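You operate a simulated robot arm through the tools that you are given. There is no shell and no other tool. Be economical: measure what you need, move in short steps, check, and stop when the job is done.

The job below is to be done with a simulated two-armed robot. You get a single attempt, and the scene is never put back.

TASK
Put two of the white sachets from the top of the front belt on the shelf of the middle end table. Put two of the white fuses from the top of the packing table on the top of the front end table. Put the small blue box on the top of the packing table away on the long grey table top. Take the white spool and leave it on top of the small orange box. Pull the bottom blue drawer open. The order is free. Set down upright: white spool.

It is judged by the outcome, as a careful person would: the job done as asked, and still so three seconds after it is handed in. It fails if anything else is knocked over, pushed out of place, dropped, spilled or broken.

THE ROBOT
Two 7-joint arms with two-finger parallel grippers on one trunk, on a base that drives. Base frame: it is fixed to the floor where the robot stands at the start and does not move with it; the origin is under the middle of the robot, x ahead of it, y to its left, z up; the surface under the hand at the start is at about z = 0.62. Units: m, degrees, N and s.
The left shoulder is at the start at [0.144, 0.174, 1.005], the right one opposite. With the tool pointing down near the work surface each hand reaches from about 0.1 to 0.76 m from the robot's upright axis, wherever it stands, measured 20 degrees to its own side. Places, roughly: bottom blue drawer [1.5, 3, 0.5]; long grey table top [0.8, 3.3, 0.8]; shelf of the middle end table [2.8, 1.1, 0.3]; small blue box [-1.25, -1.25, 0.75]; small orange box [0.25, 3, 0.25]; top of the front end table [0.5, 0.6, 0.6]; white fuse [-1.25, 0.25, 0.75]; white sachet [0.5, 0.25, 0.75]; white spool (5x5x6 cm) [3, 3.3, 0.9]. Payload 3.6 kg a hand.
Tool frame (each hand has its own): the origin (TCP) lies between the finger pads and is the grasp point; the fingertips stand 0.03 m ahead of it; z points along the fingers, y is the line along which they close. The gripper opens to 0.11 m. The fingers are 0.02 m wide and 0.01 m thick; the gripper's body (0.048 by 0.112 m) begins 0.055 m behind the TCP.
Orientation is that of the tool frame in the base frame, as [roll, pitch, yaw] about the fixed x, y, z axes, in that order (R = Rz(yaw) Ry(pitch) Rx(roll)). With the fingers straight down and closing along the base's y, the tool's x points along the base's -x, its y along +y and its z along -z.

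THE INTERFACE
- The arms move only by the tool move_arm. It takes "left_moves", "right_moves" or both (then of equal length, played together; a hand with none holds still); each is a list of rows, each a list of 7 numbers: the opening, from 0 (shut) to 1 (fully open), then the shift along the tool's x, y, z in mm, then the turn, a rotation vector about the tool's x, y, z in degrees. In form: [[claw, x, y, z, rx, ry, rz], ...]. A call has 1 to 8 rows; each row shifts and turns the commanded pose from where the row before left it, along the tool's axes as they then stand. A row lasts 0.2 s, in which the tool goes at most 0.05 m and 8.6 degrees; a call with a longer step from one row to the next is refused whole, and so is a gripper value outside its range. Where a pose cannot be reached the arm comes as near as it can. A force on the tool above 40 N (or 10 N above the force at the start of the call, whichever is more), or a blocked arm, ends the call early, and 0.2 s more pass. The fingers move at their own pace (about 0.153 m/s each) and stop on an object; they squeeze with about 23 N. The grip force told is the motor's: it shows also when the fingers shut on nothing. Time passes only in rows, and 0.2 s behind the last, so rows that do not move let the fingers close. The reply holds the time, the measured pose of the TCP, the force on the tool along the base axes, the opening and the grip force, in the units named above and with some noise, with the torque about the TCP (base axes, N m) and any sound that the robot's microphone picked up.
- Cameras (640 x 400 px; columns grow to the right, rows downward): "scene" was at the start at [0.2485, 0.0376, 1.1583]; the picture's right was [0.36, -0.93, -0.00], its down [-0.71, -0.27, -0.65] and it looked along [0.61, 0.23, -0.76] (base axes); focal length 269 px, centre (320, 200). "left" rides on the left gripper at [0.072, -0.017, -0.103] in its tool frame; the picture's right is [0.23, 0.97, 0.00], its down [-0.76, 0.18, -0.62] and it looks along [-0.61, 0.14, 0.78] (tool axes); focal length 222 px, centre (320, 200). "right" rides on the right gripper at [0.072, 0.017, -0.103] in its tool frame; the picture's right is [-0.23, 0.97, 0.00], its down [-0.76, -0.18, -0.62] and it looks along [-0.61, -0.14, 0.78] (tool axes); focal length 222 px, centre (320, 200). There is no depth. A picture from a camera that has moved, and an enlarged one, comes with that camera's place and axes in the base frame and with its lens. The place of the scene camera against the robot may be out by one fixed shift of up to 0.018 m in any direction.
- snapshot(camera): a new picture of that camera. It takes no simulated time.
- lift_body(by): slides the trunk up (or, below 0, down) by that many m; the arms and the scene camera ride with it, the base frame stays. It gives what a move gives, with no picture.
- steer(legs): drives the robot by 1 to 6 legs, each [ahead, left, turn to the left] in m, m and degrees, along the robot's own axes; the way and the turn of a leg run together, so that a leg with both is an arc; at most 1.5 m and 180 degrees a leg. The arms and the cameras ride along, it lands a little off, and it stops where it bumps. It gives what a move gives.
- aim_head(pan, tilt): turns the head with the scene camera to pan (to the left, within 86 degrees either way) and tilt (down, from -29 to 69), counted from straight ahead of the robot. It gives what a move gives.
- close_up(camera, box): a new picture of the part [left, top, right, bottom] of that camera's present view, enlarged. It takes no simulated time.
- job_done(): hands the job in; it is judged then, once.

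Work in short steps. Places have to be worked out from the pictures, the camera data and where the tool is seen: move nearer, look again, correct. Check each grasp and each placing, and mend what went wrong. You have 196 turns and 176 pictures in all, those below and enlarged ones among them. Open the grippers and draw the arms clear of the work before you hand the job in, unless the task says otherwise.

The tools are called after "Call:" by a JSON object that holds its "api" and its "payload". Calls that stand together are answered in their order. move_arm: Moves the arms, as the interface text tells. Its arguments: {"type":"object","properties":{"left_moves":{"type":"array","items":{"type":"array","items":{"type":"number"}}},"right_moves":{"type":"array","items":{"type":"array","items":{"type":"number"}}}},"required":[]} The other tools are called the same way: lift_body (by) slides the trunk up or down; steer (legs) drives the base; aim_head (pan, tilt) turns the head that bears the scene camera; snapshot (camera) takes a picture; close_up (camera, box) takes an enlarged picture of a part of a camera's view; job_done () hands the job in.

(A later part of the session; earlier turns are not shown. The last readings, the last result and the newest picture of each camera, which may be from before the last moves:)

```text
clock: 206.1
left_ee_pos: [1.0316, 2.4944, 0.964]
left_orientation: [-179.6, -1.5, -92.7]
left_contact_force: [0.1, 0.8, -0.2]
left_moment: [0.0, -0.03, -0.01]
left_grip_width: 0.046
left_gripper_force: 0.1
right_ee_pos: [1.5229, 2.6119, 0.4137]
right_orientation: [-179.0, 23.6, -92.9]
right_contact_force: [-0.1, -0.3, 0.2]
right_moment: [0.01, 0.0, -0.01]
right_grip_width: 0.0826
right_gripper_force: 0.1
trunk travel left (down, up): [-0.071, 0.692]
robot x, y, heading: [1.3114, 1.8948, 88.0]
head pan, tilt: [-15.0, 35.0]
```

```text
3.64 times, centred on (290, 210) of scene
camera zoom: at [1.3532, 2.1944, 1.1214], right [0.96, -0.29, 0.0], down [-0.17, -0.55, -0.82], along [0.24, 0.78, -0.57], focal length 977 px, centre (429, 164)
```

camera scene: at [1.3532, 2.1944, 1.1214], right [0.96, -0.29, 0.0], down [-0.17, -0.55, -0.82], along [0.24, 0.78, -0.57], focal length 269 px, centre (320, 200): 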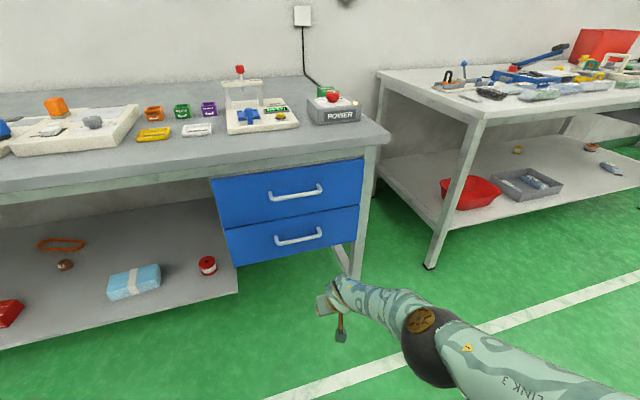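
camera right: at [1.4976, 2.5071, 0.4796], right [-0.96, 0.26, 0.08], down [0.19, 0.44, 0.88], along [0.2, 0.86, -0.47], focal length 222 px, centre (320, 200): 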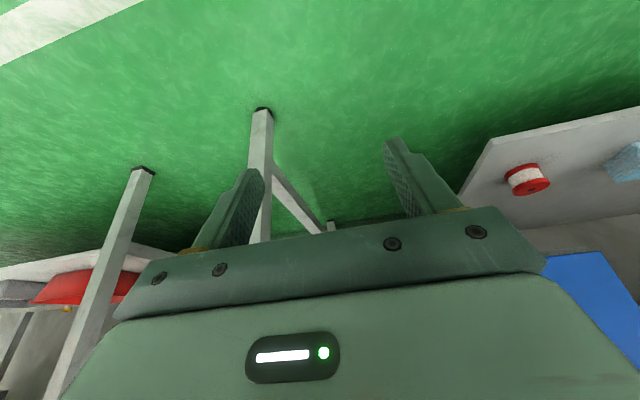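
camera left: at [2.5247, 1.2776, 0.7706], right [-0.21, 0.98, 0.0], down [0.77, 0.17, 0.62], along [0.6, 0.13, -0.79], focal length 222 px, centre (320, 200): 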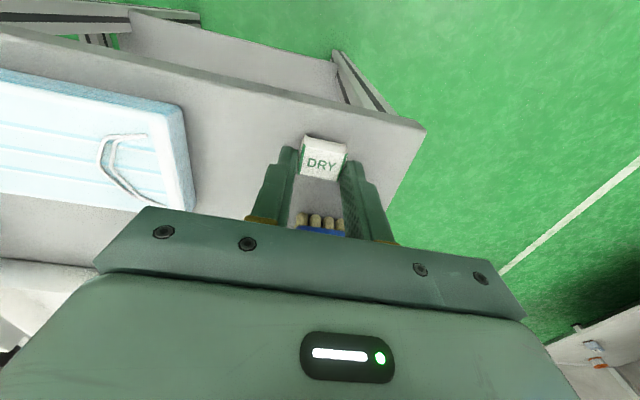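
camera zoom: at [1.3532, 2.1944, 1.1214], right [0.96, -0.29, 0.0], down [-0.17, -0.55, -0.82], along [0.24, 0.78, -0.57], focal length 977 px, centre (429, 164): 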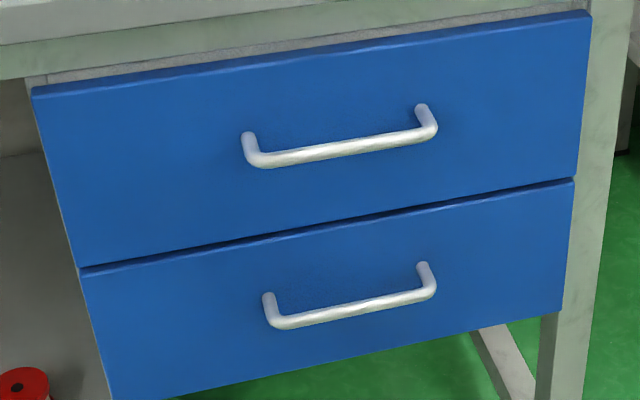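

The handle bar stands off ~4 cm, at ~(1.48, 2.85, 0.50). I'll grip it with fingers above/below: roll the right hand 90° and tilt it toward horizontal.

Call:
{"api": "move_arm", "payload": {"right_moves": [[0.7, 0, 0, 0, 0, 0, 8.4], [0.7, 0, 0, 0, 0, 0, 8.4], [0.7, 0, 0, 0, 0, 0, 8.4], [0.7, 0, 0, 0, 0, 0, 8.4], [0.7, 0, 0, 0, 0, 0, 8.4], [0.7, 0, 0, 0, 0, 0, 8.4], [0.7, 0, 0, 0, 0, 0, 8.4], [0.7, 0, 0, 0, 0, 0, 8.4]]}}

Call:
{"api": "move_arm", "payload": {"right_moves": [[0.7, 0, 0, 0, 0, 0, 8.4], [0.7, 0, 0, 0, 0, 0, 8.4], [0.7, 0, 0, 0, 0, 0, 6], [0.7, 0, 0, -15, -8, 0, 0], [0.7, 0, 0, -15, -8, 0, 0], [0.7, 0, 0, -15, -8, 0, 0], [0.7, 0, 0, -15, -8, 0, 0]]}}

Call:
{"api": "snapshot", "payload": {"camera": "right"}}

Call:
{"api": "snapshot", "payload": {"camera": "scene"}}

```text
clock: 207.9
left_ee_pos: [1.0314, 2.494, 0.9635]
left_orientation: [-179.7, -1.5, -92.7]
left_contact_force: [0.1, 0.6, -0.6]
left_moment: [-0.03, 0.0, 0.02]
left_grip_width: 0.0461
left_gripper_force: 0.1
right_ee_pos: [1.5208, 2.6103, 0.4125]
right_orientation: [158.3, 9.7, -162.3]
right_contact_force: [-0.6, 0.4, -0.9]
right_moment: [0.0, 0.01, 0.04]
right_grip_width: 0.077
right_gripper_force: 0.1
trunk travel left (down, up): [-0.071, 0.692]
robot x, y, heading: [1.3122, 1.8943, 87.8]
head pan, tilt: [-15.0, 35.0]
```

```text
clock: 209.5
left_ee_pos: [1.0325, 2.4934, 0.963]
left_orientation: [-179.6, -1.6, -92.7]
left_contact_force: [0.7, -0.5, 0.0]
left_moment: [0.0, 0.0, 0.0]
left_grip_width: 0.0463
left_gripper_force: 0.0
right_ee_pos: [1.5206, 2.6333, 0.4126]
right_orientation: [131.7, 2.1, 175.5]
right_contact_force: [0.8, -0.5, -0.5]
right_moment: [-0.02, 0.0, -0.05]
right_grip_width: 0.0769
right_gripper_force: 0.1
right hand out of reach, approached as far as the arm can: row 4, 5, 6, 7
trunk travel left (down, up): [-0.071, 0.692]
robot x, y, heading: [1.3124, 1.8974, 88.0]
head pan, tilt: [-15.0, 35.0]
```

```text
78 pictures are left
camera right: at [1.4405, 2.5754, 0.4924], right [0.25, 0.63, 0.73], down [0.7, -0.64, 0.31], along [0.67, 0.44, -0.6], focal length 222 px, centre (320, 200)
```

right: 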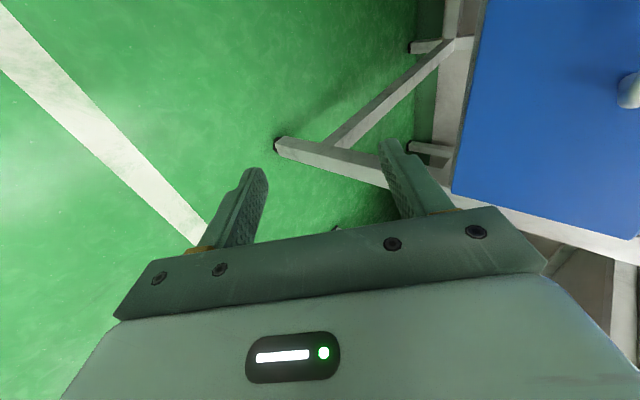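

```text
77 pictures are left
camera scene: at [1.3532, 2.1943, 1.1213], right [0.96, -0.29, 0.0], down [-0.17, -0.55, -0.82], along [0.24, 0.78, -0.57], focal length 269 px, centre (320, 200)
```

scene: 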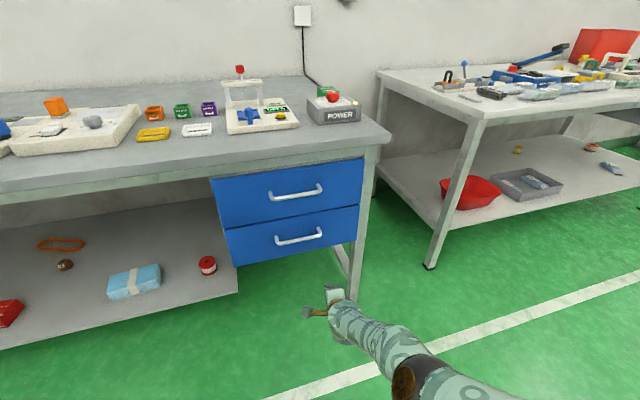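

Closing axis is now in the vertical plane, tilt 48°. Raise and pull back a bit, and tilt further.

Call:
{"api": "move_arm", "payload": {"right_moves": [[0.7, 0, 14, -34, 0, 0, 0], [0.7, 0, 14, -34, 0, 0, 0], [0.7, 0, 14, -34, 0, 0, 0], [0.7, 0, 0, 0, -8, 0, 0], [0.7, 0, 0, 0, -8, 0, 0]]}}

Call:
{"api": "snapshot", "payload": {"camera": "right"}}

```text
clock: 210.7
left_ee_pos: [1.0322, 2.4933, 0.9646]
left_orientation: [-179.6, -1.5, -92.7]
left_contact_force: [0.1, -0.2, -0.3]
left_moment: [0.03, 0.01, -0.01]
left_grip_width: 0.0462
left_gripper_force: 0.1
right_ee_pos: [1.5017, 2.6605, 0.4466]
right_orientation: [126.5, 2.5, 175.0]
right_contact_force: [-0.7, -0.4, 0.5]
right_moment: [0.05, -0.03, 0.0]
right_grip_width: 0.077
right_gripper_force: 0.0
right hand out of reach, approached as far as the arm can: row 1, 2, 3, 5
trunk travel left (down, up): [-0.071, 0.692]
robot x, y, heading: [1.3115, 1.8944, 87.8]
head pan, tilt: [-15.0, 35.0]
```

```text
76 pictures are left
camera right: at [1.4208, 2.5957, 0.5203], right [0.24, 0.56, 0.79], down [0.69, -0.67, 0.26], along [0.68, 0.49, -0.55], focal length 222 px, centre (320, 200)
```

right: 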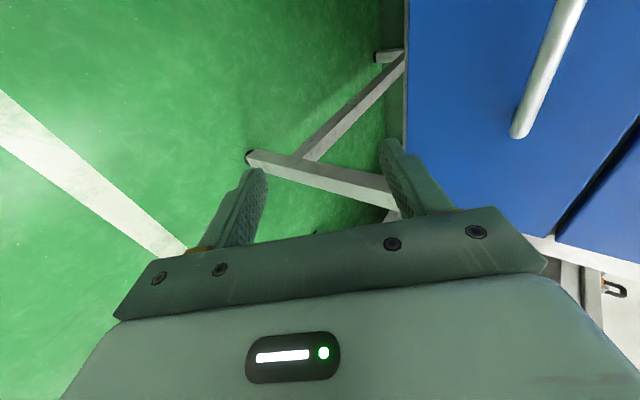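

The bottom handle bar solves to about (1.477, 2.811, 0.536). Raise the trunk 9 cm to bring the hand to that height.

Call:
{"api": "lift_body", "payload": {"by": 0.09}}

Call:
{"api": "snapshot", "payload": {"camera": "right"}}

```text
clock: 212.0
left_ee_pos: [1.032, 2.4951, 1.0525]
left_orientation: [-179.6, -1.6, -92.8]
left_contact_force: [-0.4, -0.3, -0.9]
left_moment: [-0.06, 0.0, -0.01]
left_grip_width: 0.0462
left_gripper_force: 0.2
right_ee_pos: [1.5023, 2.6742, 0.6138]
right_orientation: [120.0, 1.9, 174.7]
right_contact_force: [0.1, 0.3, -0.5]
right_moment: [0.03, 0.01, 0.0]
right_grip_width: 0.077
right_gripper_force: 0.1
trunk travel left (down, up): [-0.161, 0.602]
robot x, y, heading: [1.315, 1.8952, 88.0]
head pan, tilt: [-15.0, 35.0]
```

```text
75 pictures are left
camera right: at [1.4191, 2.6028, 0.6782], right [0.24, 0.47, 0.85], down [0.69, -0.7, 0.19], along [0.68, 0.55, -0.49], focal length 222 px, centre (320, 200)
```

right: 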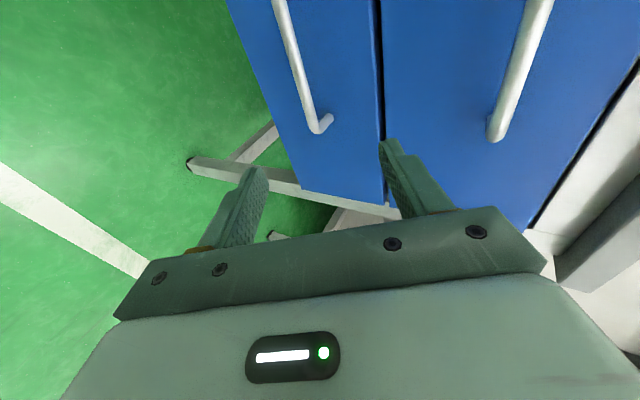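

Two-view: bar at y≈2.80, z≈0.534; hand is at 0.614 with 60° tilt. Lower ~7 cm.

Call:
{"api": "move_arm", "payload": {"right_moves": [[0.7, 0, -30, 17, 0, 0, 0], [0.7, 0, -30, 17, 0, 0, 0], [0.7, 0, 0, 0, 0, 0, 0]]}}

Call:
{"api": "snapshot", "payload": {"camera": "right"}}

```text
clock: 212.8
left_ee_pos: [1.0311, 2.4939, 1.0546]
left_orientation: [-179.6, -1.5, -92.7]
left_contact_force: [0.3, 1.2, 0.6]
left_moment: [-0.03, 0.05, -0.01]
left_grip_width: 0.0461
left_gripper_force: 0.0
right_ee_pos: [1.5083, 2.6468, 0.5769]
right_orientation: [120.1, 2.1, 174.8]
right_contact_force: [0.5, 0.4, -0.2]
right_moment: [0.0, 0.01, 0.0]
right_grip_width: 0.0772
right_gripper_force: 0.0
right hand out of reach, approached as far as the arm can: row 1, 2
trunk travel left (down, up): [-0.161, 0.602]
robot x, y, heading: [1.3131, 1.8967, 87.9]
head pan, tilt: [-15.0, 35.0]
```

```text
74 pictures are left
camera right: at [1.4264, 2.5743, 0.641], right [0.24, 0.47, 0.85], down [0.69, -0.7, 0.19], along [0.68, 0.55, -0.49], focal length 222 px, centre (320, 200)
```

right: 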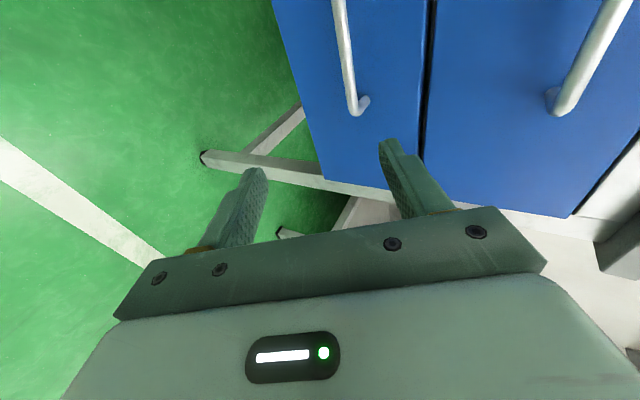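

Call:
{"api": "lift_body", "payload": {"by": -0.03}}

Call:
{"api": "steer", "payload": {"legs": [[0, 0, 2.1]]}}

Call:
{"api": "snapshot", "payload": {"camera": "right"}}

```text
clock: 213.5
left_ee_pos: [1.0327, 2.4919, 1.025]
left_orientation: [-179.6, -1.4, -92.7]
left_contact_force: [-0.1, 0.2, -0.5]
left_moment: [0.02, -0.01, -0.01]
left_grip_width: 0.046
left_gripper_force: 0.1
right_ee_pos: [1.5098, 2.6421, 0.523]
right_orientation: [122.1, 2.0, 174.6]
right_contact_force: [0.4, 0.0, -0.2]
right_moment: [-0.06, -0.02, 0.03]
right_grip_width: 0.0769
right_gripper_force: 0.1
trunk travel left (down, up): [-0.131, 0.632]
robot x, y, heading: [1.3138, 1.8942, 88.0]
head pan, tilt: [-15.0, 35.0]
```

```text
clock: 214.3
left_ee_pos: [1.0121, 2.4826, 1.0233]
left_orientation: [-179.6, -1.5, -90.6]
left_contact_force: [-0.2, 0.4, 0.5]
left_moment: [-0.01, -0.01, 0.01]
left_grip_width: 0.0461
left_gripper_force: 0.1
right_ee_pos: [1.4834, 2.6489, 0.5227]
right_orientation: [122.2, 2.0, 176.6]
right_contact_force: [-0.3, -0.1, 0.2]
right_moment: [0.02, 0.02, 0.01]
right_grip_width: 0.0771
right_gripper_force: 0.1
trunk travel left (down, up): [-0.131, 0.632]
robot x, y, heading: [1.3109, 1.8969, 89.9]
head pan, tilt: [-15.0, 35.0]
```

```text
73 pictures are left
camera right: at [1.4037, 2.5766, 0.5907], right [0.23, 0.51, 0.83], down [0.72, -0.67, 0.21], along [0.66, 0.55, -0.51], focal length 222 px, centre (320, 200)
```

right: 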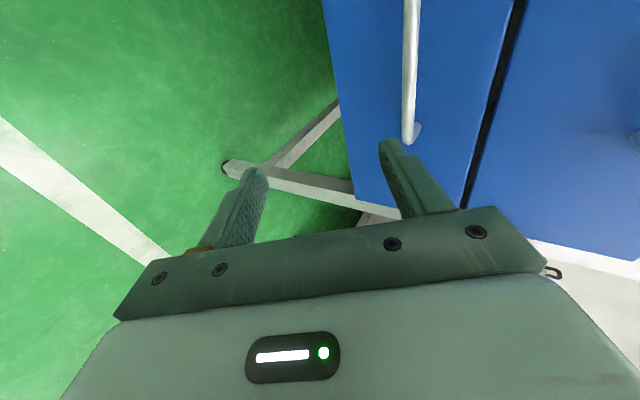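

Call:
{"api": "lift_body", "payload": {"by": 0.015}}

Call:
{"api": "steer", "payload": {"legs": [[0.07, 0, 0]]}}

Call:
{"api": "snapshot", "payload": {"camera": "right"}}

Call:
{"api": "snapshot", "payload": {"camera": "scene"}}

```text
clock: 214.9
left_ee_pos: [1.0112, 2.4835, 1.0377]
left_orientation: [-179.6, -1.6, -90.7]
left_contact_force: [0.2, 0.7, -0.1]
left_moment: [0.03, -0.01, -0.05]
left_grip_width: 0.0462
left_gripper_force: 0.1
right_ee_pos: [1.4842, 2.6508, 0.5462]
right_orientation: [121.7, 2.0, 176.6]
right_contact_force: [-1.0, 0.2, -0.6]
right_moment: [0.03, 0.01, 0.03]
right_grip_width: 0.0769
right_gripper_force: 0.1
trunk travel left (down, up): [-0.146, 0.617]
robot x, y, heading: [1.3162, 1.8971, 90.3]
head pan, tilt: [-15.0, 35.0]
```

```text
clock: 215.9
left_ee_pos: [1.0121, 2.5537, 1.0371]
left_orientation: [-179.6, -1.6, -90.7]
left_contact_force: [-0.3, -0.2, -0.6]
left_moment: [-0.03, -0.03, 0.0]
left_grip_width: 0.046
left_gripper_force: 0.1
right_ee_pos: [1.483, 2.719, 0.5464]
right_orientation: [121.6, 2.0, 176.5]
right_contact_force: [0.1, -0.2, -1.0]
right_moment: [-0.01, -0.01, -0.01]
right_grip_width: 0.0769
right_gripper_force: 0.0
trunk travel left (down, up): [-0.146, 0.617]
robot x, y, heading: [1.3115, 1.9683, 89.7]
head pan, tilt: [-15.0, 35.0]
```

```text
72 pictures are left
camera right: at [1.4045, 2.6469, 0.6134], right [0.23, 0.5, 0.84], down [0.72, -0.67, 0.2], along [0.66, 0.55, -0.51], focal length 222 px, centre (320, 200)
```

right: 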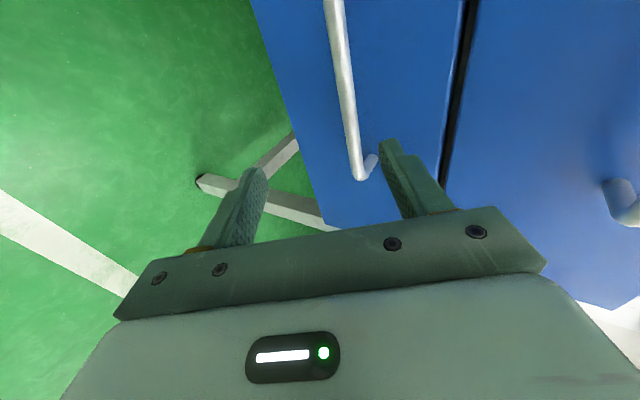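

```text
71 pictures are left
camera scene: at [1.3434, 2.2196, 1.2015], right [0.97, -0.26, 0.0], down [-0.15, -0.56, -0.82], along [0.21, 0.79, -0.57], focal length 269 px, centre (320, 200)
```

scene: 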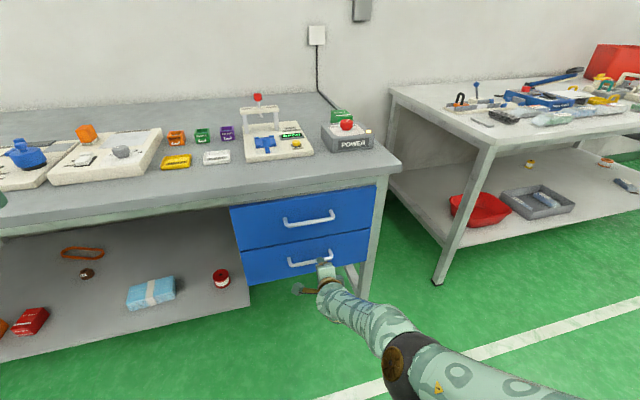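

Bar refined: (y 2.789, z 0.5355). Narrow the opening to 5.5 cm and drive 4.8 cm forward so the bar sits between the pads near the tips.

Call:
{"api": "move_arm", "payload": {"right_moves": [[0.5, 0, 0, 0, 0, 0, 0], [0.5, 0, 0, 0, 0, 0, 0]]}}

Call:
{"api": "steer", "payload": {"legs": [[0.048, 0, 0]]}}

Call:
{"api": "snapshot", "payload": {"camera": "right"}}

```text
clock: 216.5
left_ee_pos: [1.0117, 2.5518, 1.0387]
left_orientation: [-179.5, -1.5, -90.6]
left_contact_force: [-0.9, 0.1, 0.3]
left_moment: [-0.02, -0.01, 0.02]
left_grip_width: 0.046
left_gripper_force: 0.0
right_ee_pos: [1.4846, 2.7185, 0.5467]
right_orientation: [121.5, 2.0, 176.6]
right_contact_force: [-0.6, -0.7, -0.2]
right_moment: [-0.02, 0.0, -0.01]
right_grip_width: 0.0551
right_gripper_force: 0.0
trunk travel left (down, up): [-0.146, 0.617]
robot x, y, heading: [1.3141, 1.9676, 90.0]
head pan, tilt: [-15.0, 35.0]
```

```text
clock: 217.4
left_ee_pos: [1.0121, 2.6013, 1.0366]
left_orientation: [-179.6, -1.7, -90.8]
left_contact_force: [-0.4, 0.5, 0.6]
left_moment: [-0.05, 0.01, 0.01]
left_grip_width: 0.0462
left_gripper_force: 0.0
right_ee_pos: [1.4841, 2.7686, 0.5448]
right_orientation: [121.7, 2.0, 176.4]
right_contact_force: [0.5, 1.2, -0.2]
right_moment: [0.02, 0.02, 0.03]
right_grip_width: 0.0551
right_gripper_force: 0.0
trunk travel left (down, up): [-0.146, 0.617]
robot x, y, heading: [1.3152, 2.0166, 90.0]
head pan, tilt: [-15.0, 35.0]
```

```text
70 pictures are left
camera right: at [1.4043, 2.6949, 0.6128], right [0.23, 0.5, 0.84], down [0.72, -0.67, 0.2], along [0.66, 0.55, -0.51], focal length 222 px, centre (320, 200)
```

right: 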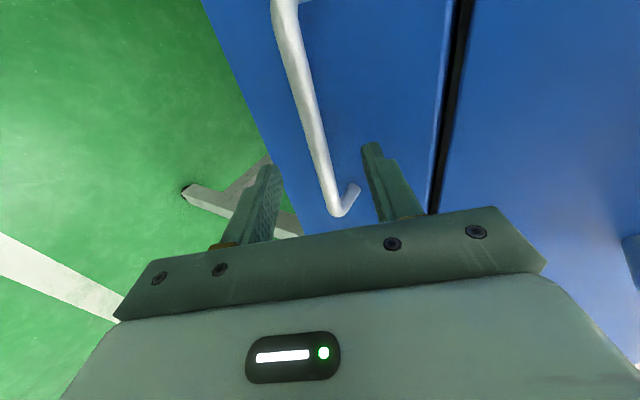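

The bar lies between the fingers. Close and pull.

Call:
{"api": "move_arm", "payload": {"right_moves": [[0.2, 0, 0, 0, 0, 0, 0], [0, 0, 0, 0, 0, 0, 0], [0, 0, 0, 0, 0, 0, 0]]}}

Call:
{"api": "snapshot", "payload": {"camera": "right"}}

```text
clock: 218.2
left_ee_pos: [1.0112, 2.5984, 1.0395]
left_orientation: [-179.7, -1.6, -90.7]
left_contact_force: [-0.1, -0.2, -0.2]
left_moment: [-0.01, 0.04, -0.02]
left_grip_width: 0.0462
left_gripper_force: 0.0
right_ee_pos: [1.4846, 2.7677, 0.5484]
right_orientation: [121.3, 2.1, 176.5]
right_contact_force: [-0.6, -1.9, 7.8]
right_moment: [0.14, 0.07, 0.1]
right_grip_width: 0.0109
right_gripper_force: 44.6
trunk travel left (down, up): [-0.146, 0.617]
robot x, y, heading: [1.3167, 2.0113, 89.3]
head pan, tilt: [-15.0, 35.0]
```

```text
69 pictures are left
camera right: at [1.4043, 2.694, 0.6155], right [0.23, 0.49, 0.84], down [0.72, -0.67, 0.2], along [0.66, 0.55, -0.51], focal length 222 px, centre (320, 200)
```

right: 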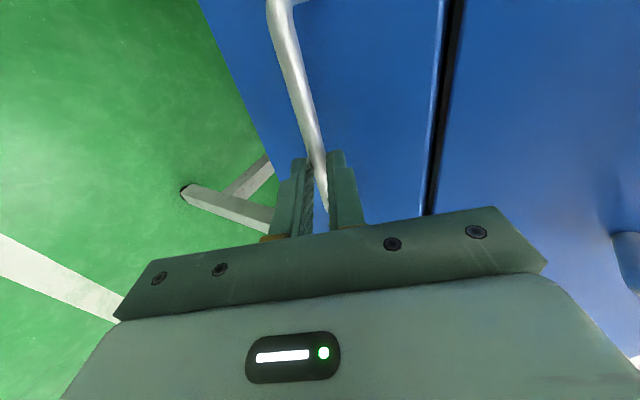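

Gripped (1.1 cm bar). Drive back 0.1 m to pull and check.

Call:
{"api": "steer", "payload": {"legs": [[-0.1, 0, 0]]}}

Call:
{"api": "snapshot", "payload": {"camera": "scene"}}

```text
clock: 219.4
left_ee_pos: [1.0124, 2.4977, 1.0396]
left_orientation: [-179.6, -1.5, -90.6]
left_contact_force: [-0.5, 0.7, 0.0]
left_moment: [0.01, 0.0, -0.01]
left_grip_width: 0.0464
left_gripper_force: 0.0
right_ee_pos: [1.484, 2.6649, 0.5483]
right_orientation: [121.5, 2.0, 176.5]
right_contact_force: [-2.7, 0.2, 10.6]
right_moment: [0.3, 0.01, 0.0]
right_grip_width: 0.0108
right_gripper_force: 44.9
trunk travel left (down, up): [-0.146, 0.617]
robot x, y, heading: [1.3166, 1.9098, 90.0]
head pan, tilt: [-15.0, 35.0]
```

```text
68 pictures are left
camera scene: at [1.3431, 2.1625, 1.2023], right [0.97, -0.26, 0.0], down [-0.15, -0.55, -0.82], along [0.21, 0.79, -0.57], focal length 269 px, centre (320, 200)
```

scene: 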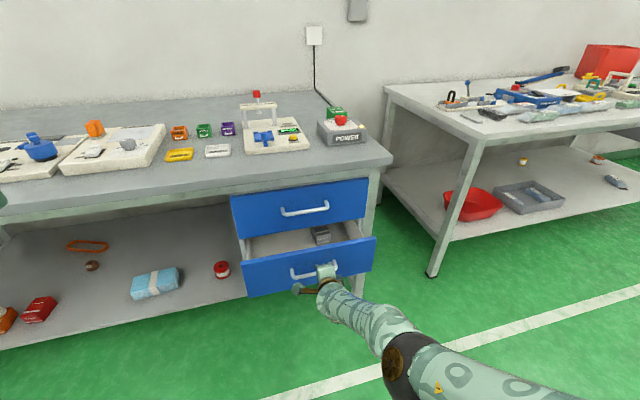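

The drawer slides open. Pull another 0.13 m.

Call:
{"api": "steer", "payload": {"legs": [[-0.13, 0, 0]]}}

Call:
{"api": "snapshot", "payload": {"camera": "scene"}}

```text
clock: 220.7
left_ee_pos: [1.0121, 2.3688, 1.0395]
left_orientation: [-179.6, -1.3, -90.8]
left_contact_force: [0.5, -0.1, -0.4]
left_moment: [0.02, 0.02, 0.01]
left_grip_width: 0.0462
left_gripper_force: 0.1
right_ee_pos: [1.4843, 2.535, 0.5499]
right_orientation: [121.3, 2.0, 176.5]
right_contact_force: [-3.6, -1.4, 10.9]
right_moment: [0.28, 0.08, 0.03]
right_grip_width: 0.0108
right_gripper_force: 45.0
trunk travel left (down, up): [-0.146, 0.617]
robot x, y, heading: [1.3163, 1.7804, 89.5]
head pan, tilt: [-15.0, 35.0]
```

```text
67 pictures are left
camera scene: at [1.3428, 2.0343, 1.2023], right [0.96, -0.26, 0.0], down [-0.15, -0.55, -0.82], along [0.22, 0.79, -0.57], focal length 269 px, centre (320, 200)
```

scene: 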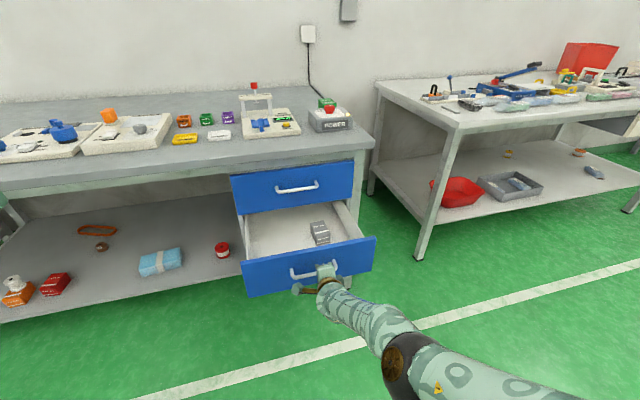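

Open about 23 cm. Release the handle and back straight off.

Call:
{"api": "move_arm", "payload": {"right_moves": [[0.4, 0, 0, 0, 0, 0, 0], [0.6, 0, 0, 0, 0, 0, 0], [0.6, 0, 0, 0, 0, 0, 0]]}}

Call:
{"api": "steer", "payload": {"legs": [[-0.25, 0, 0]]}}

Call:
{"api": "snapshot", "payload": {"camera": "scene"}}

```text
clock: 221.5
left_ee_pos: [1.0122, 2.3704, 1.0374]
left_orientation: [-179.7, -1.5, -90.8]
left_contact_force: [-1.0, -0.3, -0.6]
left_moment: [-0.01, 0.02, 0.02]
left_grip_width: 0.0466
left_gripper_force: 0.1
right_ee_pos: [1.4852, 2.5365, 0.5477]
right_orientation: [121.5, 2.0, 176.5]
right_contact_force: [0.1, -0.8, 0.5]
right_moment: [0.01, -0.01, 0.0]
right_grip_width: 0.066
right_gripper_force: 0.0
trunk travel left (down, up): [-0.146, 0.617]
robot x, y, heading: [1.3142, 1.7863, 89.5]
head pan, tilt: [-15.0, 35.0]
```

```text
clock: 223.3
left_ee_pos: [1.0116, 2.1248, 1.0391]
left_orientation: [-179.8, -1.6, -90.8]
left_contact_force: [-1.1, -0.2, -0.2]
left_moment: [0.03, -0.02, 0.0]
left_grip_width: 0.046
left_gripper_force: 0.1
right_ee_pos: [1.484, 2.2913, 0.5475]
right_orientation: [121.5, 2.0, 176.5]
right_contact_force: [0.6, 0.2, 0.1]
right_moment: [-0.02, 0.01, -0.02]
right_grip_width: 0.0663
right_gripper_force: 0.0
trunk travel left (down, up): [-0.146, 0.617]
robot x, y, heading: [1.3185, 1.5397, 89.6]
head pan, tilt: [-15.0, 35.0]
```

```text
66 pictures are left
camera scene: at [1.3425, 1.7901, 1.202], right [0.96, -0.26, 0.0], down [-0.15, -0.55, -0.82], along [0.22, 0.79, -0.57], focal length 269 px, centre (320, 200)
```

scene: 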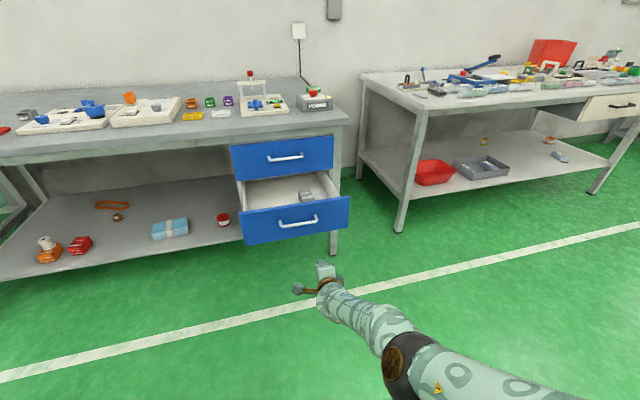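

Drawer done. Now restore the right arm to tool-down, raising it, and head toward the packing table.

Call:
{"api": "move_arm", "payload": {"right_moves": [[0.6, 0, 20, -20, 8.3, 0, 0], [0.6, 0, 15, -25, 8.3, 0, 0], [0.6, 0, 10, -30, 8.3, 0, 0], [0.6, 0, 0, -30, 8.3, 0, 0], [0.6, 0, 0, -30, 8.3, 0, 0], [0.6, 0, 0, -30, 8.3, 0, 0], [0.6, 0, 0, -30, 8.3, 0, 0]]}}

Call:
{"api": "move_arm", "payload": {"right_moves": [[0.6, 0, 0, -10, 0, 0, -8.4], [0.6, 0, 0, -10, 0, 0, -8.4], [0.6, 0, 0, -10, 0, 0, -8.4], [0.6, 0, 0, 0, 0, 0, -8.4], [0.6, 0, 0, 0, 0, 0, -8.4], [0.6, 0, 0, 0, 0, 0, -8.4], [0.6, 0, 0, 0, 0, 0, -8.4], [0.6, 0, 0, 0, 0, 0, -8.4]]}}

Call:
{"api": "move_arm", "payload": {"right_moves": [[0.6, 0, 0, 0, 0, 0, -8.4], [0.6, 0, 0, 0, 0, 0, -8.4], [0.6, 0, 0, 0, 0, 0, -6]]}}

```text
clock: 224.9
left_ee_pos: [1.0109, 2.1253, 1.0386]
left_orientation: [-179.7, -1.5, -90.8]
left_contact_force: [-0.1, 0.7, -0.8]
left_moment: [0.02, 0.02, -0.03]
left_grip_width: 0.0462
left_gripper_force: 0.1
right_ee_pos: [1.4571, 2.25, 0.708]
right_orientation: [179.8, 2.0, 176.4]
right_contact_force: [0.0, 0.4, -0.8]
right_moment: [0.01, 0.01, 0.02]
right_grip_width: 0.0662
right_gripper_force: 0.1
right hand out of reach, approached as far as the arm can: row 1, 2, 3, 4, 6, 7
trunk travel left (down, up): [-0.146, 0.617]
robot x, y, heading: [1.314, 1.5349, 89.9]
head pan, tilt: [-15.0, 35.0]
```

```text
clock: 226.7
left_ee_pos: [1.0122, 2.1247, 1.0381]
left_orientation: [-179.6, -1.5, -90.9]
left_contact_force: [-0.4, 0.0, 0.8]
left_moment: [-0.01, 0.01, 0.02]
left_grip_width: 0.0462
left_gripper_force: 0.1
right_ee_pos: [1.4522, 2.2531, 0.7347]
right_orientation: [-178.4, 1.1, -118.1]
right_contact_force: [0.2, -0.2, 0.4]
right_moment: [0.02, -0.02, 0.03]
right_grip_width: 0.066
right_gripper_force: 0.1
right hand out of reach, approached as far as the arm can: row 3
trunk travel left (down, up): [-0.146, 0.617]
robot x, y, heading: [1.3126, 1.5381, 89.7]
head pan, tilt: [-15.0, 35.0]
```

```text
clock: 227.5
left_ee_pos: [1.0127, 2.1257, 1.0391]
left_orientation: [-179.8, -1.5, -90.9]
left_contact_force: [-0.4, 0.1, 0.4]
left_moment: [-0.02, -0.01, -0.02]
left_grip_width: 0.0462
left_gripper_force: 0.1
right_ee_pos: [1.4732, 2.25, 0.7449]
right_orientation: [-177.8, 1.7, -95.3]
right_contact_force: [-0.3, 0.1, 0.0]
right_moment: [0.0, -0.03, 0.0]
right_grip_width: 0.0661
right_gripper_force: 0.0
right hand out of reach, approached as far as the arm can: row 3
trunk travel left (down, up): [-0.146, 0.617]
robot x, y, heading: [1.3124, 1.539, 89.9]
head pan, tilt: [-15.0, 35.0]
```

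Call:
{"api": "move_arm", "payload": {"right_moves": [[0.6, 30, 0, -20, 0, 0, -3], [0.6, 35, 0, -20, 0, 0, -2], [0.6, 35, -10, -20, 0, 0, 0], [0.6, 35, -10, -20, 0, 0, 0], [0.6, 35, -10, -20, 0, 0, 0], [0.6, 30, -10, -20, 0, 0, 0]]}}

Call:
{"api": "steer", "payload": {"legs": [[0, 0, 90], [1.35, 0, 0]]}}

Call:
{"api": "aim_head", "payload": {"pan": 30, "tilt": 20}}

Call:
{"api": "snapshot", "payload": {"camera": "scene"}}

```text
clock: 228.9
left_ee_pos: [1.0119, 2.1252, 1.0392]
left_orientation: [-179.6, -1.5, -90.8]
left_contact_force: [-1.1, -0.6, 0.3]
left_moment: [0.01, -0.03, 0.03]
left_grip_width: 0.0463
left_gripper_force: 0.0
right_ee_pos: [1.511, 2.0541, 0.8665]
right_orientation: [-177.9, 0.3, -88.6]
right_contact_force: [-0.2, -0.5, 0.7]
right_moment: [0.04, -0.03, -0.01]
right_grip_width: 0.066
right_gripper_force: 0.2
trunk travel left (down, up): [-0.146, 0.617]
robot x, y, heading: [1.3181, 1.5378, 89.9]
head pan, tilt: [-15.0, 35.0]
```

```text
clock: 239.3
left_ee_pos: [-0.6196, 1.2834, 1.039]
left_orientation: [-179.8, -1.6, -2.0]
left_contact_force: [-0.3, 0.1, -0.3]
left_moment: [0.0, 0.01, 0.0]
left_grip_width: 0.0462
left_gripper_force: 0.2
right_ee_pos: [-0.5371, 1.7801, 0.8666]
right_orientation: [-177.9, 0.2, 0.4]
right_contact_force: [0.2, 0.2, -0.5]
right_moment: [-0.02, 0.01, -0.01]
right_grip_width: 0.0658
right_gripper_force: 0.0
trunk travel left (down, up): [-0.146, 0.617]
robot x, y, heading: [-0.0243, 1.5702, 178.7]
head pan, tilt: [-15.0, 35.0]
```

```text
clock: 240.5
left_ee_pos: [-0.6186, 1.284, 1.0384]
left_orientation: [-179.7, -1.5, -2.0]
left_contact_force: [-0.2, -0.4, 0.6]
left_moment: [0.01, 0.02, 0.01]
left_grip_width: 0.046
left_gripper_force: 0.1
right_ee_pos: [-0.537, 1.7804, 0.8659]
right_orientation: [-177.9, 0.3, 0.3]
right_contact_force: [0.5, -0.2, 0.0]
right_moment: [0.0, -0.02, 0.0]
right_grip_width: 0.0661
right_gripper_force: 0.0
trunk travel left (down, up): [-0.146, 0.617]
robot x, y, heading: [-0.0272, 1.5725, 178.5]
head pan, tilt: [30.0, 20.0]
```

```text
65 pictures are left
camera scene: at [-0.2594, 1.5423, 1.2256], right [-0.48, 0.88, 0.0], down [0.3, 0.16, -0.94], along [-0.83, -0.45, -0.34], focal length 269 px, centre (320, 200)
```

scene: 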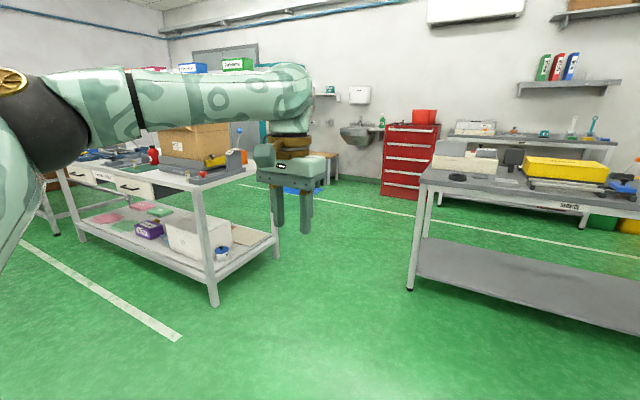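

The packing table: front edge x≈-1.2, y from 0.3 down to -1.6. Strafe left (toward -y) to y≈0.4 and look at the table top.

Call:
{"api": "steer", "payload": {"legs": [[0, 1.2, 1.5]]}}

Call:
{"api": "aim_head", "payload": {"pan": 10, "tilt": 25}}

Call:
{"api": "snapshot", "payload": {"camera": "scene"}}

```text
clock: 246.4
left_ee_pos: [-0.6401, 0.0993, 1.0378]
left_orientation: [-179.6, -1.5, -1.5]
left_contact_force: [0.3, -0.2, 0.3]
left_moment: [0.01, 0.01, -0.02]
left_grip_width: 0.0461
left_gripper_force: 0.0
right_ee_pos: [-0.5644, 0.5974, 0.8666]
right_orientation: [-178.0, 0.2, 0.7]
right_contact_force: [-1.6, 0.5, -0.4]
right_moment: [0.01, 0.01, 0.01]
right_grip_width: 0.0661
right_gripper_force: 0.1
trunk travel left (down, up): [-0.146, 0.617]
robot x, y, heading: [-0.0478, 0.3926, 179.0]
head pan, tilt: [30.0, 20.0]
```

```text
clock: 247.3
left_ee_pos: [-0.6408, 0.0992, 1.0384]
left_orientation: [-179.7, -1.5, -1.5]
left_contact_force: [-0.3, 0.2, -0.5]
left_moment: [-0.03, 0.01, -0.01]
left_grip_width: 0.0462
left_gripper_force: 0.0
right_ee_pos: [-0.5634, 0.597, 0.8662]
right_orientation: [-177.9, 0.2, 0.7]
right_contact_force: [0.0, -0.1, -0.3]
right_moment: [0.0, 0.01, 0.01]
right_grip_width: 0.0657
right_gripper_force: 0.0
trunk travel left (down, up): [-0.146, 0.617]
robot x, y, heading: [-0.051, 0.3916, 179.2]
head pan, tilt: [10.0, 25.0]
```

```text
64 pictures are left
camera scene: at [-0.2927, 0.3914, 1.2176], right [-0.16, 0.99, 0.0], down [0.42, 0.07, -0.91], along [-0.89, -0.14, -0.42], focal length 269 px, centre (320, 200)
```

scene: 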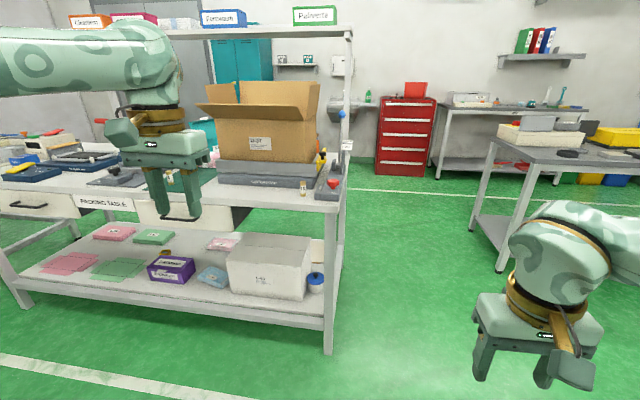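

Call:
{"api": "close_up", "payload": {"camera": "scene", "box": [190, 130, 360, 230]}}

Call:
{"api": "close_up", "payload": {"camera": "scene", "box": [0, 110, 240, 240]}}

```text
3.76 times, centred on (275, 180) of scene
camera zoom: at [-0.2927, 0.3914, 1.2176], right [-0.16, 0.99, 0.0], down [0.42, 0.07, -0.91], along [-0.89, -0.14, -0.42], focal length 1012 px, centre (489, 275)
```

zoom: 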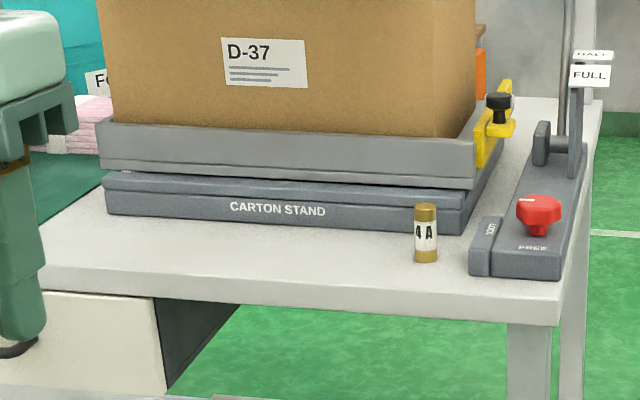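

```text
2.67 times, centred on (120, 175) of scene
camera zoom: at [-0.2927, 0.3914, 1.2176], right [-0.16, 0.99, 0.0], down [0.42, 0.07, -0.91], along [-0.89, -0.14, -0.42], focal length 716 px, centre (853, 267)
```

zoom: 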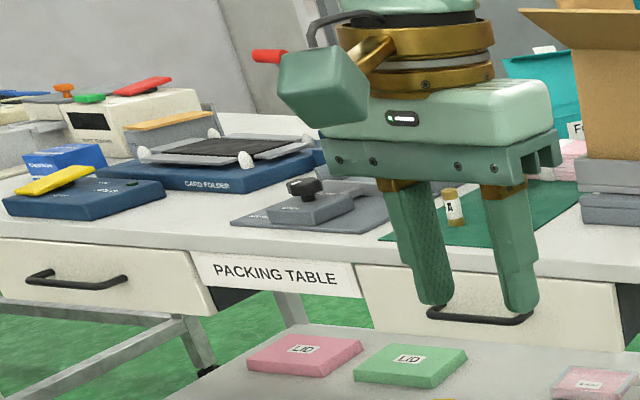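

Fuse A stands at ~(-1.31, 0.16) near the table corner; fuse B at ~(-1.345, -0.49) on the green mat; the small blue box is farther left. First, tuck the left hand, raise the trunk, and drive so the right hand is before fuse A.

Call:
{"api": "move_arm", "payload": {"left_moves": [[0.6, 35, 0, 20, 0, 0, 0], [0.6, 35, 0, 20, 0, 0, 0], [0.6, 35, 0, 20, 0, 0, 0], [0.6, 35, 0, 20, 0, 0, 0]]}}

Call:
{"api": "lift_body", "payload": {"by": 0.1}}

Call:
{"api": "steer", "payload": {"legs": [[0.3, 0.4, 0.8], [0.35, 0, 0]]}}

Call:
{"api": "snapshot", "payload": {"camera": "right"}}

Call:
{"api": "aim_head", "payload": {"pan": 0, "tilt": 40}}

Call:
{"api": "snapshot", "payload": {"camera": "scene"}}

```text
clock: 248.3
left_ee_pos: [-0.4959, 0.0966, 0.9649]
left_orientation: [-179.6, -1.5, -1.6]
left_contact_force: [0.2, 0.4, -0.2]
left_moment: [0.0, 0.03, 0.03]
left_grip_width: 0.0661
left_gripper_force: 0.0
right_ee_pos: [-0.5644, 0.5968, 0.8661]
right_orientation: [-177.9, 0.1, 0.7]
right_contact_force: [0.2, -0.1, -1.0]
right_moment: [0.02, 0.03, -0.01]
right_grip_width: 0.0661
right_gripper_force: 0.0
trunk travel left (down, up): [-0.146, 0.617]
robot x, y, heading: [-0.049, 0.3928, 179.1]
head pan, tilt: [10.0, 25.0]
```

```text
clock: 249.6
left_ee_pos: [-0.4988, 0.0965, 1.0619]
left_orientation: [-179.6, -1.6, -1.6]
left_contact_force: [-0.8, 0.2, -0.2]
left_moment: [0.01, 0.0, -0.01]
left_grip_width: 0.0659
left_gripper_force: 0.0
right_ee_pos: [-0.5642, 0.5971, 0.9643]
right_orientation: [-177.9, 0.1, 0.7]
right_contact_force: [0.4, 0.4, 0.7]
right_moment: [0.01, 0.01, -0.01]
right_grip_width: 0.066
right_gripper_force: 0.1
trunk travel left (down, up): [-0.246, 0.517]
robot x, y, heading: [-0.0507, 0.3962, 179.0]
head pan, tilt: [10.0, 25.0]
```

```text
clock: 254.4
left_ee_pos: [-1.1507, -0.2825, 1.0632]
left_orientation: [-179.7, -1.6, -1.4]
left_contact_force: [-0.3, 0.5, -0.6]
left_moment: [0.04, 0.0, 0.03]
left_grip_width: 0.066
left_gripper_force: 0.0
right_ee_pos: [-1.2164, 0.2194, 0.9654]
right_orientation: [-177.9, 0.2, 0.8]
right_contact_force: [-0.9, 0.3, 0.3]
right_moment: [0.01, 0.0, -0.01]
right_grip_width: 0.0659
right_gripper_force: 0.0
trunk travel left (down, up): [-0.246, 0.517]
robot x, y, heading: [-0.6991, 0.0181, 179.5]
head pan, tilt: [10.0, 25.0]
```

```text
61 pictures are left
camera right: at [-1.1439, 0.2012, 1.0693], right [-0.21, -0.98, -0.03], down [-0.76, 0.14, 0.63], along [-0.61, 0.16, -0.77], focal length 222 px, centre (320, 200)
```

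right: 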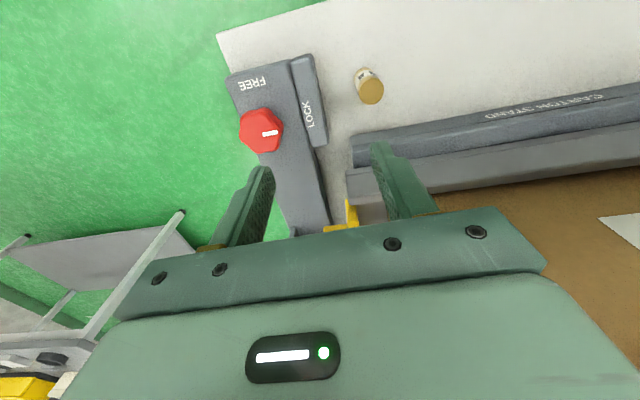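

```text
clock: 255.1
left_ee_pos: [-1.149, -0.2812, 1.0623]
left_orientation: [-179.7, -1.5, -1.4]
left_contact_force: [0.3, -0.3, 0.1]
left_moment: [0.01, -0.01, 0.0]
left_grip_width: 0.0661
left_gripper_force: 0.0
right_ee_pos: [-1.2154, 0.2195, 0.9657]
right_orientation: [-177.9, 0.3, 0.9]
right_contact_force: [0.9, 0.3, -0.6]
right_moment: [-0.02, 0.01, -0.01]
right_grip_width: 0.0659
right_gripper_force: 0.0
trunk travel left (down, up): [-0.246, 0.517]
robot x, y, heading: [-0.6983, 0.0137, 179.2]
head pan, tilt: [0.0, 40.0]
```

```text
60 pictures are left
camera scene: at [-0.8845, 0.0293, 1.2991], right [0.01, 1.0, 0.0], down [0.64, -0.01, -0.77], along [-0.77, 0.01, -0.64], focal length 269 px, centre (320, 200)
```

scene: 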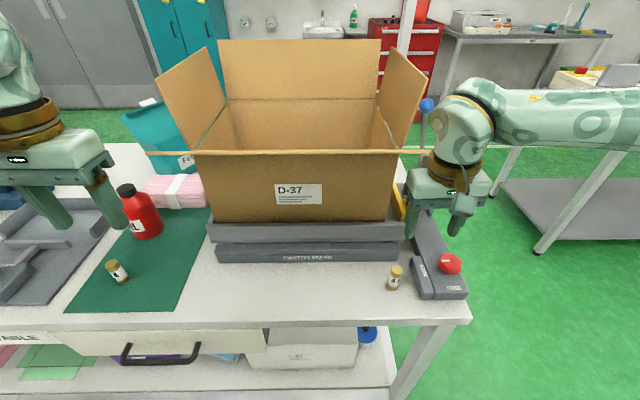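

Two-view gives fuse A's top at (-1.199, 0.176, 0.864), so the table is at z≈0.80. Move the right hand above it with a narrow opening (the LOCK block is near).

Call:
{"api": "move_arm", "payload": {"right_moves": [[0.45, 8, 22, 15, 0, 0, 0], [0.45, 8, 21, 15, 0, 0, 0], [0.45, 0, 0, 20, 0, 0, 0], [0.45, 0, 0, 0, 0, 0, 0]]}}

Call:
{"api": "snapshot", "payload": {"camera": "right"}}

```text
clock: 256.1
left_ee_pos: [-1.1505, -0.2792, 1.0638]
left_orientation: [-179.7, -1.4, -1.5]
left_contact_force: [0.1, -0.7, 0.8]
left_moment: [-0.03, -0.01, 0.0]
left_grip_width: 0.0662
left_gripper_force: 0.1
right_ee_pos: [-1.1988, 0.1775, 0.9128]
right_orientation: [-178.0, 0.3, 0.7]
right_contact_force: [-1.7, 3.3, -0.5]
right_moment: [-0.44, -0.27, -0.03]
right_grip_width: 0.0492
right_gripper_force: 0.1
trunk travel left (down, up): [-0.246, 0.517]
robot x, y, heading: [-0.7002, 0.0165, 179.1]
head pan, tilt: [0.0, 40.0]
```

```text
59 pictures are left
camera right: at [-1.1259, 0.1605, 1.0167], right [-0.21, -0.98, -0.03], down [-0.76, 0.15, 0.63], along [-0.61, 0.16, -0.77], focal length 222 px, centre (320, 200)
```

right: 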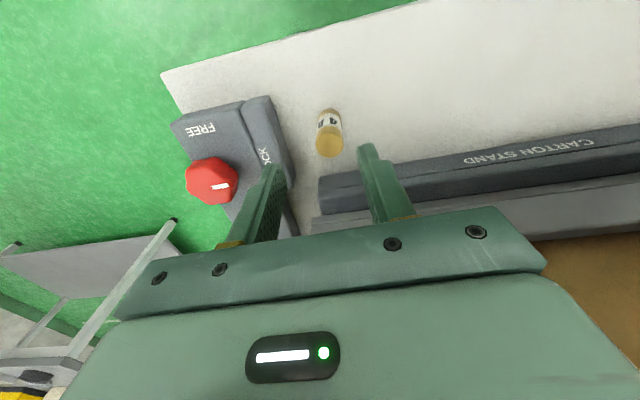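

An unexpected moment shows on the right hand — perhaps the carton flap. Look from the head camera.

Call:
{"api": "close_up", "payload": {"camera": "scene", "box": [140, 90, 520, 310]}}

```text
1.68 times, centred on (330, 200) of scene
camera zoom: at [-0.8845, 0.0314, 1.299], right [0.01, 1.0, 0.0], down [0.64, -0.01, -0.77], along [-0.77, 0.01, -0.64], focal length 452 px, centre (303, 200)
```

zoom: 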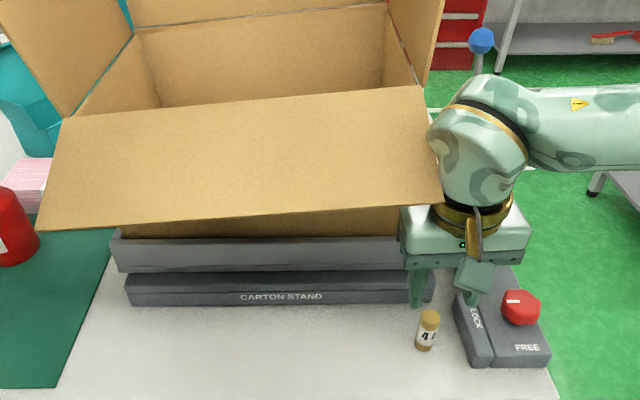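

My wrist dragged the carton's front flap down slightly. Reverse the motion and check that the flap recovers.

Call:
{"api": "move_arm", "payload": {"right_moves": [[0.45, 0, -10, -20, 0, 0, 0], [0.45, 0, -25, -15, 0, 0, 0], [0.45, 0, -35, -15, 0, 0, 0], [0.45, 0, -35, 0, 0, 0, 0]]}}

Call:
{"api": "snapshot", "payload": {"camera": "scene"}}

```text
clock: 257.1
left_ee_pos: [-1.1497, -0.281, 1.0631]
left_orientation: [-179.7, -1.5, -1.3]
left_contact_force: [-0.3, 0.2, -0.3]
left_moment: [-0.04, -0.01, 0.01]
left_grip_width: 0.066
left_gripper_force: 0.0
right_ee_pos: [-1.2011, 0.2842, 0.9685]
right_orientation: [-178.1, 0.2, 1.0]
right_contact_force: [0.1, 0.1, -0.4]
right_moment: [0.01, -0.01, 0.0]
right_grip_width: 0.0496
right_gripper_force: 0.0
trunk travel left (down, up): [-0.246, 0.517]
robot x, y, heading: [-0.7015, 0.0195, 179.1]
head pan, tilt: [0.0, 40.0]
```

```text
57 pictures are left
camera scene: at [-0.8846, 0.0301, 1.299], right [0.01, 1.0, 0.0], down [0.64, -0.01, -0.77], along [-0.77, 0.01, -0.64], focal length 269 px, centre (320, 200)
```

scene: 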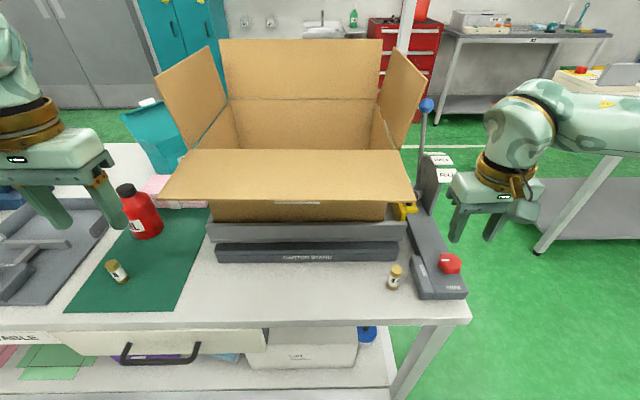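

The flap settled a bit lower (soft hinge); carton itself unmoved. I'll approach fuse A from the front with a 40° forward tilt, staying below the flap.

Call:
{"api": "move_arm", "payload": {"right_moves": [[0.45, 0, 0, 0, 0, -8, 0], [0.45, 0, 0, 0, 0, -8, 0], [0.45, 0, 0, 0, 0, -8, 0], [0.45, 0, 0, 0, 0, -8, 0], [0.45, 0, 0, 0, 0, -8, 0], [0.45, 22, 36, -2, 0, 0, 0], [0.45, 22, 36, -2, 0, 0, 0], [0.45, 22, 36, -2, 0, 0, 0]]}}

Call:
{"api": "snapshot", "payload": {"camera": "right"}}

Call:
{"api": "snapshot", "payload": {"camera": "scene"}}

```text
clock: 258.9
left_ee_pos: [-1.151, -0.2819, 1.0625]
left_orientation: [-179.6, -1.4, -1.4]
left_contact_force: [0.1, -0.2, -0.4]
left_moment: [0.01, 0.01, 0.02]
left_grip_width: 0.0658
left_gripper_force: 0.0
right_ee_pos: [-1.1451, 0.1768, 0.924]
right_orientation: [-177.3, 40.2, 2.6]
right_contact_force: [-0.3, -0.9, 0.5]
right_moment: [0.04, -0.01, -0.03]
right_grip_width: 0.0491
right_gripper_force: 0.1
trunk travel left (down, up): [-0.246, 0.517]
robot x, y, heading: [-0.6998, 0.0148, 178.9]
head pan, tilt: [0.0, 40.0]
```

```text
56 pictures are left
camera right: at [-1.0227, 0.1617, 0.9567], right [-0.16, -0.98, 0.11], down [-0.18, 0.14, 0.97], along [-0.97, 0.13, -0.2], focal length 222 px, centre (320, 200)
```

right: 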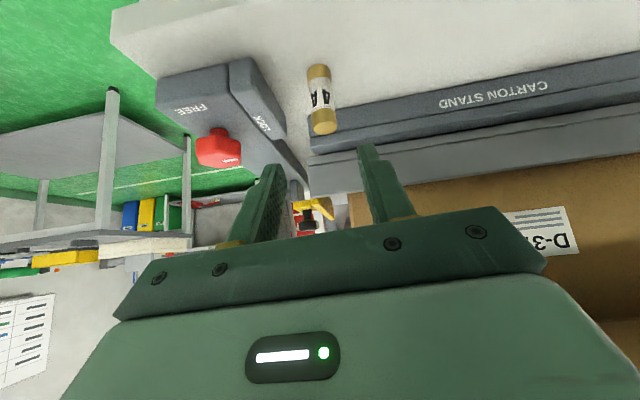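

```text
55 pictures are left
camera scene: at [-0.8848, 0.0279, 1.2989], right [0.01, 1.0, 0.0], down [0.64, -0.01, -0.77], along [-0.77, 0.01, -0.64], focal length 269 px, centre (320, 200)
```

scene: 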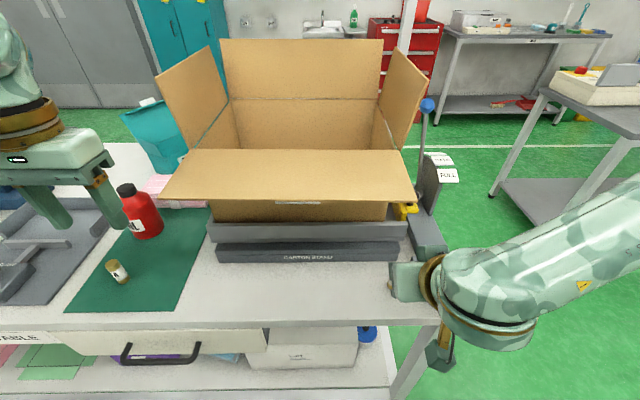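

Fuse A center (-1.197, 0.174). Slide in along the finger direction and grasp.

Call:
{"api": "move_arm", "payload": {"right_moves": [[0.45, 3, 1, 31, 0, 0, 0], [0.45, 3, 1, 31, 0, 0, 0], [0.45, 2, 1, 30, 0, 0, 0], [0.45, 0, 0, 0, 0, 0, 0]]}}

Call:
{"api": "snapshot", "payload": {"camera": "right"}}

```text
clock: 259.9
left_ee_pos: [-1.1497, -0.2819, 1.0625]
left_orientation: [-179.7, -1.5, -1.4]
left_contact_force: [0.9, 0.0, 0.3]
left_moment: [0.03, 0.02, 0.03]
left_grip_width: 0.066
left_gripper_force: 0.0
right_ee_pos: [-1.2036, 0.1716, 0.8563]
right_orientation: [-177.3, 39.9, 2.7]
right_contact_force: [0.1, -0.4, 0.5]
right_moment: [-0.02, 0.01, 0.01]
right_grip_width: 0.0497
right_gripper_force: 0.1
right hand out of reach, approached as far as the arm can: row 3
trunk travel left (down, up): [-0.246, 0.517]
robot x, y, heading: [-0.7007, 0.0156, 179.1]
head pan, tilt: [0.0, 40.0]
```

```text
54 pictures are left
camera right: at [-1.0812, 0.1564, 0.8894], right [-0.16, -0.98, 0.11], down [-0.19, 0.14, 0.97], along [-0.97, 0.14, -0.2], focal length 222 px, centre (320, 200)
```

right: 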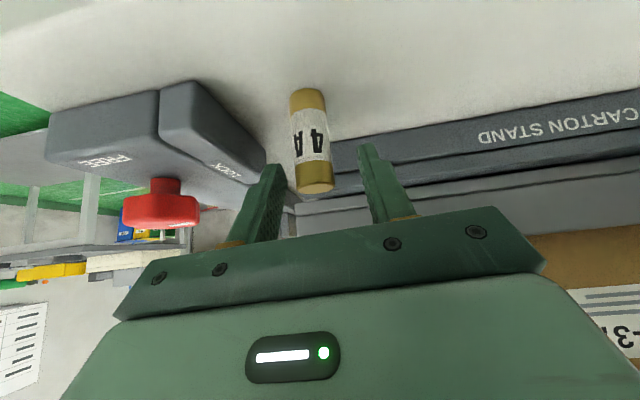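

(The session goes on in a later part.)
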